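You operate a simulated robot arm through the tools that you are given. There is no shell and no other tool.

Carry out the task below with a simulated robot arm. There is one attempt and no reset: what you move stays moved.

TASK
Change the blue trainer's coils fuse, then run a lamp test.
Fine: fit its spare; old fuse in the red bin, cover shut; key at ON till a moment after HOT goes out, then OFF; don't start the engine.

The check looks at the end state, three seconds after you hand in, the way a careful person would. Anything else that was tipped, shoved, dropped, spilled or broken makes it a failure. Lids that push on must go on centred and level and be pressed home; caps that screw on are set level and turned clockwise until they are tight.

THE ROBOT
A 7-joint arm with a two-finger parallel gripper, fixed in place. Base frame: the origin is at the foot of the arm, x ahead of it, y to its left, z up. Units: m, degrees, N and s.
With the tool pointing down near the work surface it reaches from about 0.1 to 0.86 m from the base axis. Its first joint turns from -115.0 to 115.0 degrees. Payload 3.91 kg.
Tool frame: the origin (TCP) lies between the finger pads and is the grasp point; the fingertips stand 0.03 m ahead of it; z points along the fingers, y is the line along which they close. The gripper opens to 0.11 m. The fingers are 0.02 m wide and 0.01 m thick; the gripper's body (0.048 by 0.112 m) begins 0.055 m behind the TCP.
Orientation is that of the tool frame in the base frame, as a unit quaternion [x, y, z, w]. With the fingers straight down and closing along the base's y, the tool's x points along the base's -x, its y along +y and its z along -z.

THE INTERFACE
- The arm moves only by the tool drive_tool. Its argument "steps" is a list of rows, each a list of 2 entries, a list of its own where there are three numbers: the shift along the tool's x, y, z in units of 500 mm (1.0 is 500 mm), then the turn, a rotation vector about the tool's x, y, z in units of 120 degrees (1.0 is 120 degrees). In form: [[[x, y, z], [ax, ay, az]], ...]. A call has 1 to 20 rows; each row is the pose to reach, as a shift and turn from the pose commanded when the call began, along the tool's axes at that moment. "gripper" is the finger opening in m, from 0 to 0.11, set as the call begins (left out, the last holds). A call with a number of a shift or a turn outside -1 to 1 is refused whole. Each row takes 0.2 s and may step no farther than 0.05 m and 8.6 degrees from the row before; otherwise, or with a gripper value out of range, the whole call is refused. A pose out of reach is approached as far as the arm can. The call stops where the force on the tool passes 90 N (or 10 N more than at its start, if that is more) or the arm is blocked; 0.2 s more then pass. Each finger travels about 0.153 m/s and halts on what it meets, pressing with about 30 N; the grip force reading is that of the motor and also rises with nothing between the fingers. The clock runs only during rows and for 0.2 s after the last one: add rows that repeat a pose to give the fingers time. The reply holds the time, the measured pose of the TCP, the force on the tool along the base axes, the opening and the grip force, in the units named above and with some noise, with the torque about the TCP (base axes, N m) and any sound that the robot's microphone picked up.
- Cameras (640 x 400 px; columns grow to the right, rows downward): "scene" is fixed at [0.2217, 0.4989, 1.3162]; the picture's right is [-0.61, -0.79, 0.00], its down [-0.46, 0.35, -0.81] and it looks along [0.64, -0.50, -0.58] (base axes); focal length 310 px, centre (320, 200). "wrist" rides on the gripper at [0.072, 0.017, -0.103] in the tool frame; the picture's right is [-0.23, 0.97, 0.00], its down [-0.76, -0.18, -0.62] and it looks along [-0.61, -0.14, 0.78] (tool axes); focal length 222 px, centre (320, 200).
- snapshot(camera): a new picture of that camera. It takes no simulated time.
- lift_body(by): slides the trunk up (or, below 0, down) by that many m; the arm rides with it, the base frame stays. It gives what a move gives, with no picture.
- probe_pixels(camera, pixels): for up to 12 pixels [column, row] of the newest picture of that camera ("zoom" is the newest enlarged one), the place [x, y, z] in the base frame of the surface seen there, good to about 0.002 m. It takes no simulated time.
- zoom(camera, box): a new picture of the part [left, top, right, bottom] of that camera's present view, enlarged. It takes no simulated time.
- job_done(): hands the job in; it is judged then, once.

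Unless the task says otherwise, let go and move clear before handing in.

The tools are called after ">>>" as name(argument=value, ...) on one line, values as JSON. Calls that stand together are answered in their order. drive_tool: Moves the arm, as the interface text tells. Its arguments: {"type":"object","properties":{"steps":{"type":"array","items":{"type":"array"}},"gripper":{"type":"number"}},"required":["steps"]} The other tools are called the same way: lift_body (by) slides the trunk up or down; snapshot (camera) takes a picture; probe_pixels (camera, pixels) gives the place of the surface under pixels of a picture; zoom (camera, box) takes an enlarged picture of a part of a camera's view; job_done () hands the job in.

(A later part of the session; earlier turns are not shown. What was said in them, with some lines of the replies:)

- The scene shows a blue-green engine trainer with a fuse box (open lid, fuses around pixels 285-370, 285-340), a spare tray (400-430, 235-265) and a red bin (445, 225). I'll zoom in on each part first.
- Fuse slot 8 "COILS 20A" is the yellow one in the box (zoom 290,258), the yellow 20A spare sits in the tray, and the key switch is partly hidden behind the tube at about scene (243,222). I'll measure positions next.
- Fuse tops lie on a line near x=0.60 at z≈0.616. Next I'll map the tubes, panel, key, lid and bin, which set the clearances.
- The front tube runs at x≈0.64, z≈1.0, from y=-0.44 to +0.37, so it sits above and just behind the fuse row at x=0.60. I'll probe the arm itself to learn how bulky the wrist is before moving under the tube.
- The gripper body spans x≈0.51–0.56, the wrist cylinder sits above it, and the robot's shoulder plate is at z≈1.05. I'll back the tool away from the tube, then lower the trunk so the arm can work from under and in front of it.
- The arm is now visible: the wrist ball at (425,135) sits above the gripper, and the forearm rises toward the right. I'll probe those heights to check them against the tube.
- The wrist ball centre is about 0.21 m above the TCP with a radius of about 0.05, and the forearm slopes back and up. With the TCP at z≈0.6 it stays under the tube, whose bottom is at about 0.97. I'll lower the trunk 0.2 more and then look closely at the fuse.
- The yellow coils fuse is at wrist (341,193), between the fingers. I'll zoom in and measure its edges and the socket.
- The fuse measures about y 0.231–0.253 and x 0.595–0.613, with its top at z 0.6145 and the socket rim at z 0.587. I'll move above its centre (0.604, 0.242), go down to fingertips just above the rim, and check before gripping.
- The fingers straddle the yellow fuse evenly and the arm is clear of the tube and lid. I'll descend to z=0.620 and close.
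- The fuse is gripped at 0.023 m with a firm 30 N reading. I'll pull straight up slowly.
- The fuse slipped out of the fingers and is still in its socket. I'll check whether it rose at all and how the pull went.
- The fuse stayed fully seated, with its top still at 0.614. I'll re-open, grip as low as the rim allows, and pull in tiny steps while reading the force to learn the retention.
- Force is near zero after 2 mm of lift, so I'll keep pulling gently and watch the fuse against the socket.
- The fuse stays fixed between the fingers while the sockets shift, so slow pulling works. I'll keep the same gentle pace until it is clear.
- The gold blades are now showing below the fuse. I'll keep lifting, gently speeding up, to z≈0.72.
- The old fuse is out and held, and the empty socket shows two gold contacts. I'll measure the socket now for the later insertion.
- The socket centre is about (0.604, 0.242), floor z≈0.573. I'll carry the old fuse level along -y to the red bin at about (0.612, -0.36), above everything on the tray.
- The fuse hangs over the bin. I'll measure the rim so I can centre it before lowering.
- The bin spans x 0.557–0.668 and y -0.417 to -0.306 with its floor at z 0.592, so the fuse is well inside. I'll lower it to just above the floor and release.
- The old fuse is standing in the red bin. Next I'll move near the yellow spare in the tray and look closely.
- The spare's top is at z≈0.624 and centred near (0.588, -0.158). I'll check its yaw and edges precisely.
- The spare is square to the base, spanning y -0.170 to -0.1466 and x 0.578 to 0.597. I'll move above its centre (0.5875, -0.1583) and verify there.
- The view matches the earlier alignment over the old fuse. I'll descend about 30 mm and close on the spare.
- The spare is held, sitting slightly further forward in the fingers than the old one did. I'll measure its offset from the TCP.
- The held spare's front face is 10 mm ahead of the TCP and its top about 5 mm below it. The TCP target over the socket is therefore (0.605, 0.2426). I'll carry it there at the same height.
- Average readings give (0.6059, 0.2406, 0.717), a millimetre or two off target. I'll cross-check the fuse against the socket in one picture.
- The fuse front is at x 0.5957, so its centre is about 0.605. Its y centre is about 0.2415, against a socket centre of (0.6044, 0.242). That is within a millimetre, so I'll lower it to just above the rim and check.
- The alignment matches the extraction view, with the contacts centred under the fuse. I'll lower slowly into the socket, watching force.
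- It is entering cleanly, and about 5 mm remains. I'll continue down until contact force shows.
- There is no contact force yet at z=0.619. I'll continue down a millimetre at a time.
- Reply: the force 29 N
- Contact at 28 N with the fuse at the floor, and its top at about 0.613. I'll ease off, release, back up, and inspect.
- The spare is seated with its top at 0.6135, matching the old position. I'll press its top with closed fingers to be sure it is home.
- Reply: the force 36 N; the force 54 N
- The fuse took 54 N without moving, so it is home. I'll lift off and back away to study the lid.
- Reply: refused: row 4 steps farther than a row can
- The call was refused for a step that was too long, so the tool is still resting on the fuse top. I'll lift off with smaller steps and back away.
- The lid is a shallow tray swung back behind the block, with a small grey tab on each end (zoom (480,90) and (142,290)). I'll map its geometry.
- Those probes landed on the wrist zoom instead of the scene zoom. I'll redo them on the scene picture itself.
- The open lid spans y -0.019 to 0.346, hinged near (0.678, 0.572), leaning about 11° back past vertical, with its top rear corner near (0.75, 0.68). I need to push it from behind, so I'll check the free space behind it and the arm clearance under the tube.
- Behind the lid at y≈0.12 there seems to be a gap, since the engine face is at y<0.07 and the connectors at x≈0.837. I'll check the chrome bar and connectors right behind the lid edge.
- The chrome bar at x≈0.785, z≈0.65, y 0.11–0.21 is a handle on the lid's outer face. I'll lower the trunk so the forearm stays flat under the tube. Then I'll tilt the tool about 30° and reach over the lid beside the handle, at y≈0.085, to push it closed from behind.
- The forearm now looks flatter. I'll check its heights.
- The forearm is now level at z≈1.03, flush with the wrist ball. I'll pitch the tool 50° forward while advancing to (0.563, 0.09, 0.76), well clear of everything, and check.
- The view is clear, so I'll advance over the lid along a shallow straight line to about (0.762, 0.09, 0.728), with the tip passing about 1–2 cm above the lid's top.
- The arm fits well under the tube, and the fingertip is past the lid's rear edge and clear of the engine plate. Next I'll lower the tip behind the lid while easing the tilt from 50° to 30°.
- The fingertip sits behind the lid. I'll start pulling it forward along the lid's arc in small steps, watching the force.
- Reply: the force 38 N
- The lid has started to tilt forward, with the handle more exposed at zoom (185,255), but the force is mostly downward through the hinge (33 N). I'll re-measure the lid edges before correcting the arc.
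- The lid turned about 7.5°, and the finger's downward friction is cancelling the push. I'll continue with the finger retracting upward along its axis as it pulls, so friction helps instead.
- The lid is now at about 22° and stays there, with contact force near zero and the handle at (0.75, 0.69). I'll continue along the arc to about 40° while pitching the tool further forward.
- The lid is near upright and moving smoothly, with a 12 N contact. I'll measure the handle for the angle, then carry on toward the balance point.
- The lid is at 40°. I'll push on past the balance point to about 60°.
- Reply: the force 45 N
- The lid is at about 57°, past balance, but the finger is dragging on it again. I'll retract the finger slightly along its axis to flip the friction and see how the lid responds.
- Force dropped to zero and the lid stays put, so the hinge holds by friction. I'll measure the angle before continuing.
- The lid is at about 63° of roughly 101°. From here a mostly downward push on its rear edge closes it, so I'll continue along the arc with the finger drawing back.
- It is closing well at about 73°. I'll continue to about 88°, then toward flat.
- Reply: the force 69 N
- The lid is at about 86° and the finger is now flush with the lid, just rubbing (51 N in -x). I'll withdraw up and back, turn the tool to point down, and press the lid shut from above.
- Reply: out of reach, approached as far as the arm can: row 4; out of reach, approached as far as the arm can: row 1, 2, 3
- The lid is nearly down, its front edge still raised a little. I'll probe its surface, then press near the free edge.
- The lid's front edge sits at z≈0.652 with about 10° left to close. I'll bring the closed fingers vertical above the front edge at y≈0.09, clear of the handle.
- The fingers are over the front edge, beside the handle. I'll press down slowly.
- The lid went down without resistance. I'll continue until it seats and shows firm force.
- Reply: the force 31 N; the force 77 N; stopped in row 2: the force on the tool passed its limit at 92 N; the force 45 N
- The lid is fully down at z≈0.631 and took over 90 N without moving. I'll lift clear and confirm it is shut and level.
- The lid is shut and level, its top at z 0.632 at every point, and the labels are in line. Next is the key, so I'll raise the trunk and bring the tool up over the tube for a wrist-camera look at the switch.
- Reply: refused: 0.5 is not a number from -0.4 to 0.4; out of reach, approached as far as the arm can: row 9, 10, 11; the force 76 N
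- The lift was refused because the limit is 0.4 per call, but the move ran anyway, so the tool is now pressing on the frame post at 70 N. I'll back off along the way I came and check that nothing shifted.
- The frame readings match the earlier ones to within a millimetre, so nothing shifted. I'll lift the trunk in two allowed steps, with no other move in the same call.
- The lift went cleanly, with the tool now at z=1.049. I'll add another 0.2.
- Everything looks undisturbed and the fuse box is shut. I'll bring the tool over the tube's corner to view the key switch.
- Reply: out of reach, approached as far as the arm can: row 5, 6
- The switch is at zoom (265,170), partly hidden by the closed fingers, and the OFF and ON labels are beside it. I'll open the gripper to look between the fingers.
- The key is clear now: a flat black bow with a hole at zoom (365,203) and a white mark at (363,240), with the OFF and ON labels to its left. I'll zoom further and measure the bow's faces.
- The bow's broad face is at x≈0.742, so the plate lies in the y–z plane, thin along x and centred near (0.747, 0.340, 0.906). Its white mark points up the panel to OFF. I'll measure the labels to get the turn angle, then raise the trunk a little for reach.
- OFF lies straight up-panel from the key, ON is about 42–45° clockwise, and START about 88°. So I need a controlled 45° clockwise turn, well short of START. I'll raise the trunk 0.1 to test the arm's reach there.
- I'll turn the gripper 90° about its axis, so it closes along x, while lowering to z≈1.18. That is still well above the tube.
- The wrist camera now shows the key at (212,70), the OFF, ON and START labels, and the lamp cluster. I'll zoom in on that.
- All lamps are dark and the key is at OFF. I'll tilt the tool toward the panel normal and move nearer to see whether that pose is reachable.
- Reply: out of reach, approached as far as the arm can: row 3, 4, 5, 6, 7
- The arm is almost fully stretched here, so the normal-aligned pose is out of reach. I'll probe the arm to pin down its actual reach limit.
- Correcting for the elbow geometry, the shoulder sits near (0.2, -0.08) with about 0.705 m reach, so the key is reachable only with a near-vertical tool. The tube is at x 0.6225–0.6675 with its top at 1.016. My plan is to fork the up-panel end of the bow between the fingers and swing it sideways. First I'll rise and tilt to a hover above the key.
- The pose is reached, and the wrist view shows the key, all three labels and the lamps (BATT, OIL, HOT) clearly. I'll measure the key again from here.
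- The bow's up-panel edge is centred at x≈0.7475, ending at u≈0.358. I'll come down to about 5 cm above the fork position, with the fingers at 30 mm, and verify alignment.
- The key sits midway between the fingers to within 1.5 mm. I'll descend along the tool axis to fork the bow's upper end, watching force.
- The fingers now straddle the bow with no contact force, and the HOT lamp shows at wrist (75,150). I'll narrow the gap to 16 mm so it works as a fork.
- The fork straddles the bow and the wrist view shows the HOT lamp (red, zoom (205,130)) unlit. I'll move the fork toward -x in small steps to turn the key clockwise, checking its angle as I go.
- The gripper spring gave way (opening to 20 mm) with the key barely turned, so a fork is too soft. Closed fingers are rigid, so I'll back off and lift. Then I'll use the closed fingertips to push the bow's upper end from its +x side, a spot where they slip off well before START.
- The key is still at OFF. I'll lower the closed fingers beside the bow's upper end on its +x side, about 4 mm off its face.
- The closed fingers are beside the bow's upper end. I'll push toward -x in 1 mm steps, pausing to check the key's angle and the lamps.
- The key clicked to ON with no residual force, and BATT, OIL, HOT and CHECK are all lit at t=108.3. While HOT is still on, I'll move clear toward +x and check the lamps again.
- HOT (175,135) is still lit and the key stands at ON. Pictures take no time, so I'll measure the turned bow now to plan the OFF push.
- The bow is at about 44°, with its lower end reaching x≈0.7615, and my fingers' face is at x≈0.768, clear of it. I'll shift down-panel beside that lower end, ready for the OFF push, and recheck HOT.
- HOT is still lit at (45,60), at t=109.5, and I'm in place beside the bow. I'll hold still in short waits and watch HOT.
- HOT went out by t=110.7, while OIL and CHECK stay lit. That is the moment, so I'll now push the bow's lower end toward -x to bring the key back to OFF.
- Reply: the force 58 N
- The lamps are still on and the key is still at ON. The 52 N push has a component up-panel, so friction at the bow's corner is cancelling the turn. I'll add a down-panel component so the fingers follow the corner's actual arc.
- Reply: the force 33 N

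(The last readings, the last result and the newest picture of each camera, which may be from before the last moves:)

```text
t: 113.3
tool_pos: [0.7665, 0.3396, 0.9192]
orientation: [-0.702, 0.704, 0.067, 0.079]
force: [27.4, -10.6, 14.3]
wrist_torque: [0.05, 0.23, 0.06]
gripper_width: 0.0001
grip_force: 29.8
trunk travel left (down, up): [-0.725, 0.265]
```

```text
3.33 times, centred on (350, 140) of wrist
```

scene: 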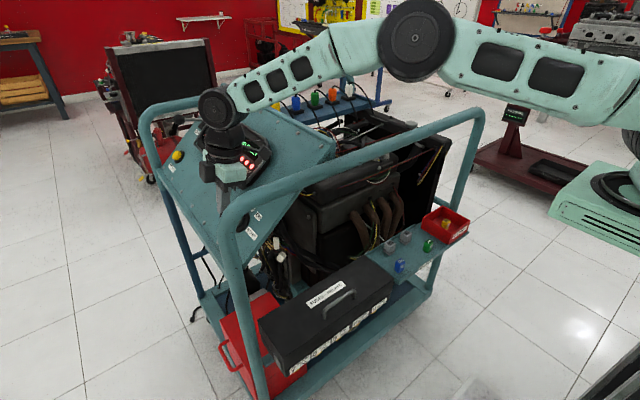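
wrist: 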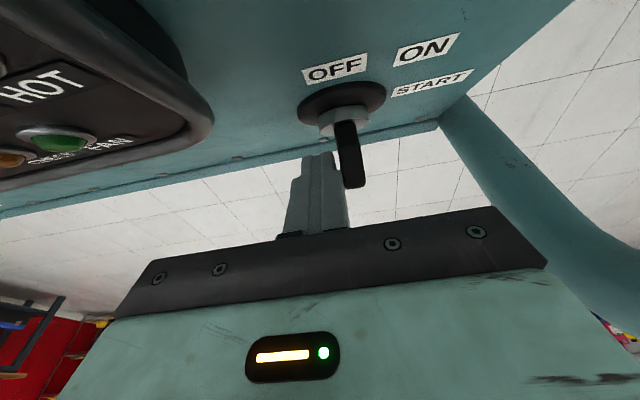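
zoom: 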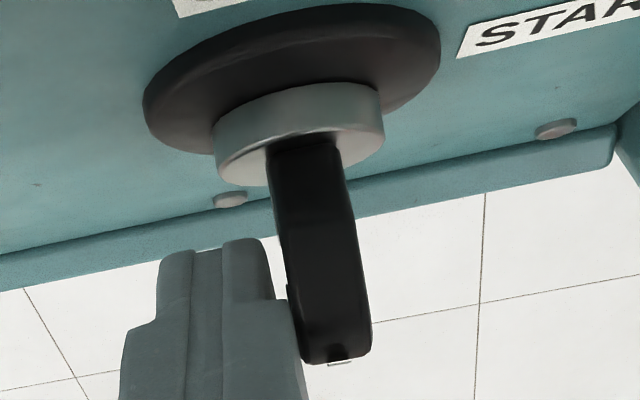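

The key has snapped back to OFF with its edge toward the OFF label, and the CHECK lamp is dark. I'll back away toward +x and lift clear, then verify.

>>> drive_tool(steps=[[[0, -0.012, 0], [0, 0, 0]], [[0, -0.03, 0], [0, 0, 0]], [[0, -0.03, -0.05], [0, 0, 0]], [[0.02, -0.03, -0.12], [0, 0, 0]], [[0.04, -0.03, -0.2], [0, 0, 0]], [[0.04, 0.0, -0.26], [0, 0, 0]], [[0.04, 0.03, -0.32], [0, 0, 0]], [[0.04, 0.03, -0.32], [0, 0, 0]]])

>>> snapshot(camera="wrist")

>>> zoom(camera="wrist", box=[130, 0, 400, 150])

>>> snapshot(camera="scene")

```text
t: 115.1
tool_pos: [0.7448, 0.2888, 1.0694]
orientation: [0.704, -0.703, -0.069, -0.077]
force: [0.0, 0.5, 0.0]
wrist_torque: [0.01, 0.0, 0.02]
gripper_width: 0.0
grip_force: 29.8
trunk travel left (down, up): [-0.725, 0.265]
```

```text
taken
```

wrist: 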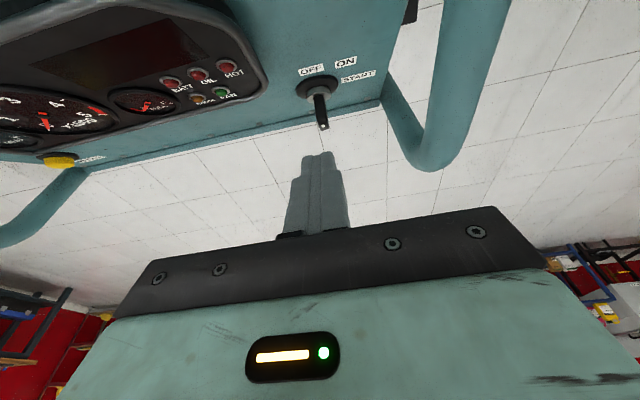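

```text
2.37 times, centred on (265, 75) of wrist
```

zoom: 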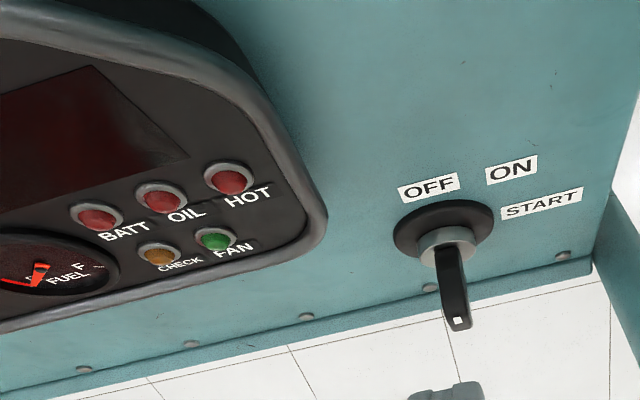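

```text
taken
```

scene: 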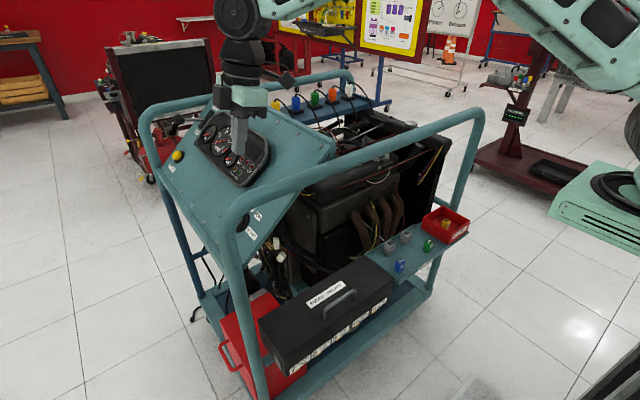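

All lamps are dark and the key is at OFF. I'll move the arm up and back from the trainer, then do a last check of the bin, tray and cover.

>>> drive_tool(steps=[[[0, 0, -0.08], [0, 0, 0]], [[0, 0.02, -0.16], [0, 0, 0]], [[0.02, 0.1, -0.2], [0, 0, 0]], [[0.04, 0.18, -0.24], [0, 0, 0]], [[0.06, 0.26, -0.26], [0, 0, 0]], [[0.08, 0.34, -0.26], [0, 0, 0]], [[0.1, 0.42, -0.26], [0, 0, 0]], [[0.12, 0.5, -0.26], [0, 0, 0]], [[0.12, 0.5, -0.26], [0, 0, 0]]])

>>> snapshot(camera="scene")

>>> zoom(camera="scene", box=[360, 190, 480, 290])

>>> zoom(camera="scene", box=[150, 80, 340, 250])

>>> zoom(camera="scene", box=[220, 240, 400, 390])

```text
t: 117.1
tool_pos: [0.4933, 0.205, 1.1809]
orientation: [0.704, -0.703, -0.07, -0.076]
force: [1.1, 0.0, 0.7]
wrist_torque: [-0.01, -0.05, 0.01]
gripper_width: 0.0002
grip_force: 29.9
trunk travel left (down, up): [-0.725, 0.265]
```

```text
taken
```

scene: 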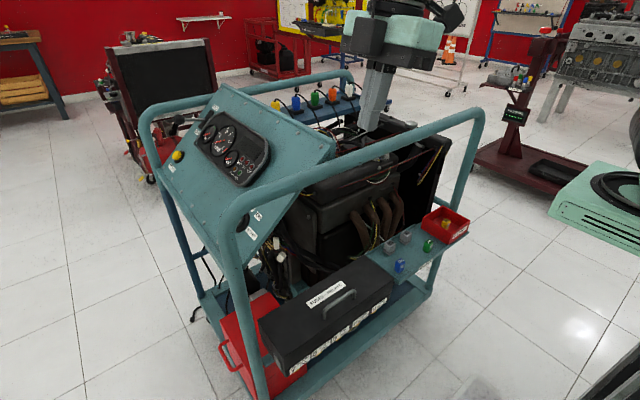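

```text
4.00 times, centred on (420, 240) of scene
```

zoom: 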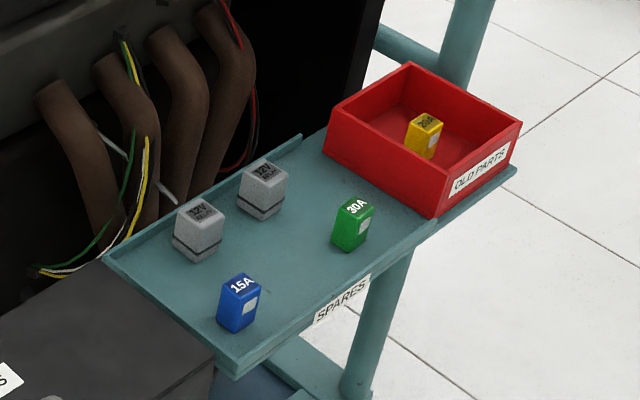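

```text
2.35 times, centred on (245, 165) of scene
```

zoom: 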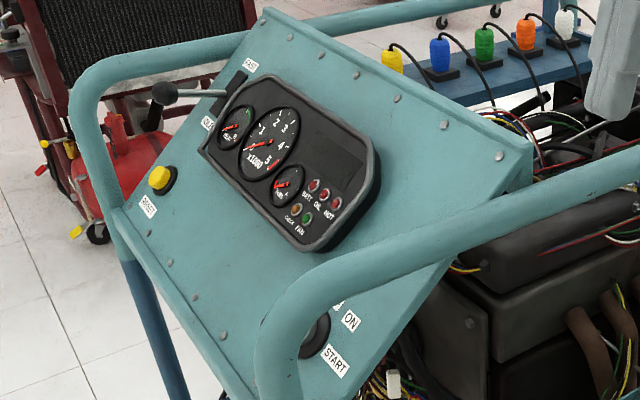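

```text
2.67 times, centred on (310, 315) of scene
```

zoom: 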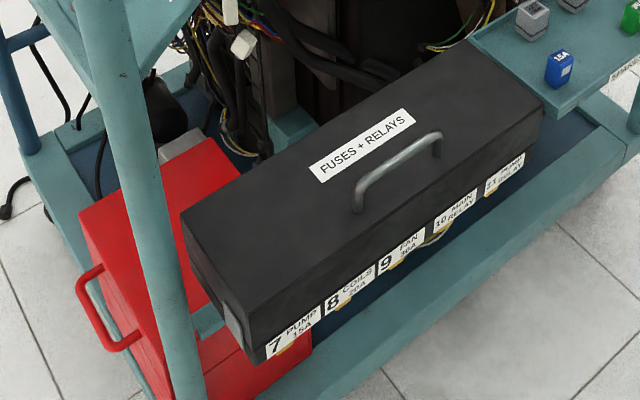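

The final pictures show:
- **Old fuse:** the 20A fuse is in the red bin.
- **Spares:** the other spares haven't moved.
- **Cover:** shut and level.
- **Panel:** all lamps are dark and the key is at OFF.
- **Arm:** clear of the trainer.

Handing in now.

>>> job_done()

```text
The job is handed in.
```

The coils fuse is changed, the lamp test is done, and I've handed the job in. I haven't seen the check's result.

- **Fuse:** the spare 20A is seated in slot 8. It took a 54 N press on top without moving. The old fuse is in the red bin.
- **Cover:** shut and level. It held over 90 N when pressed down.
- **Lamp test:** at ON, BATT, OIL, HOT and CHECK all lit. HOT went out by t=110.7 s, and the key was back at OFF by t=113.3 s. It took two pushes, so the key stayed at ON up to about 3 s after HOT went out. The key never reached START, and the engine was not started.

**Contact with the frame:** the tool pressed against the left frame post at about 70 N. A trunk lift had been refused, but the move I'd sent with it still ran. I backed off straight away. The points I re-measured on the frame and panel matched the earlier readings to within about 1 mm, and later pictures showed nothing displaced.
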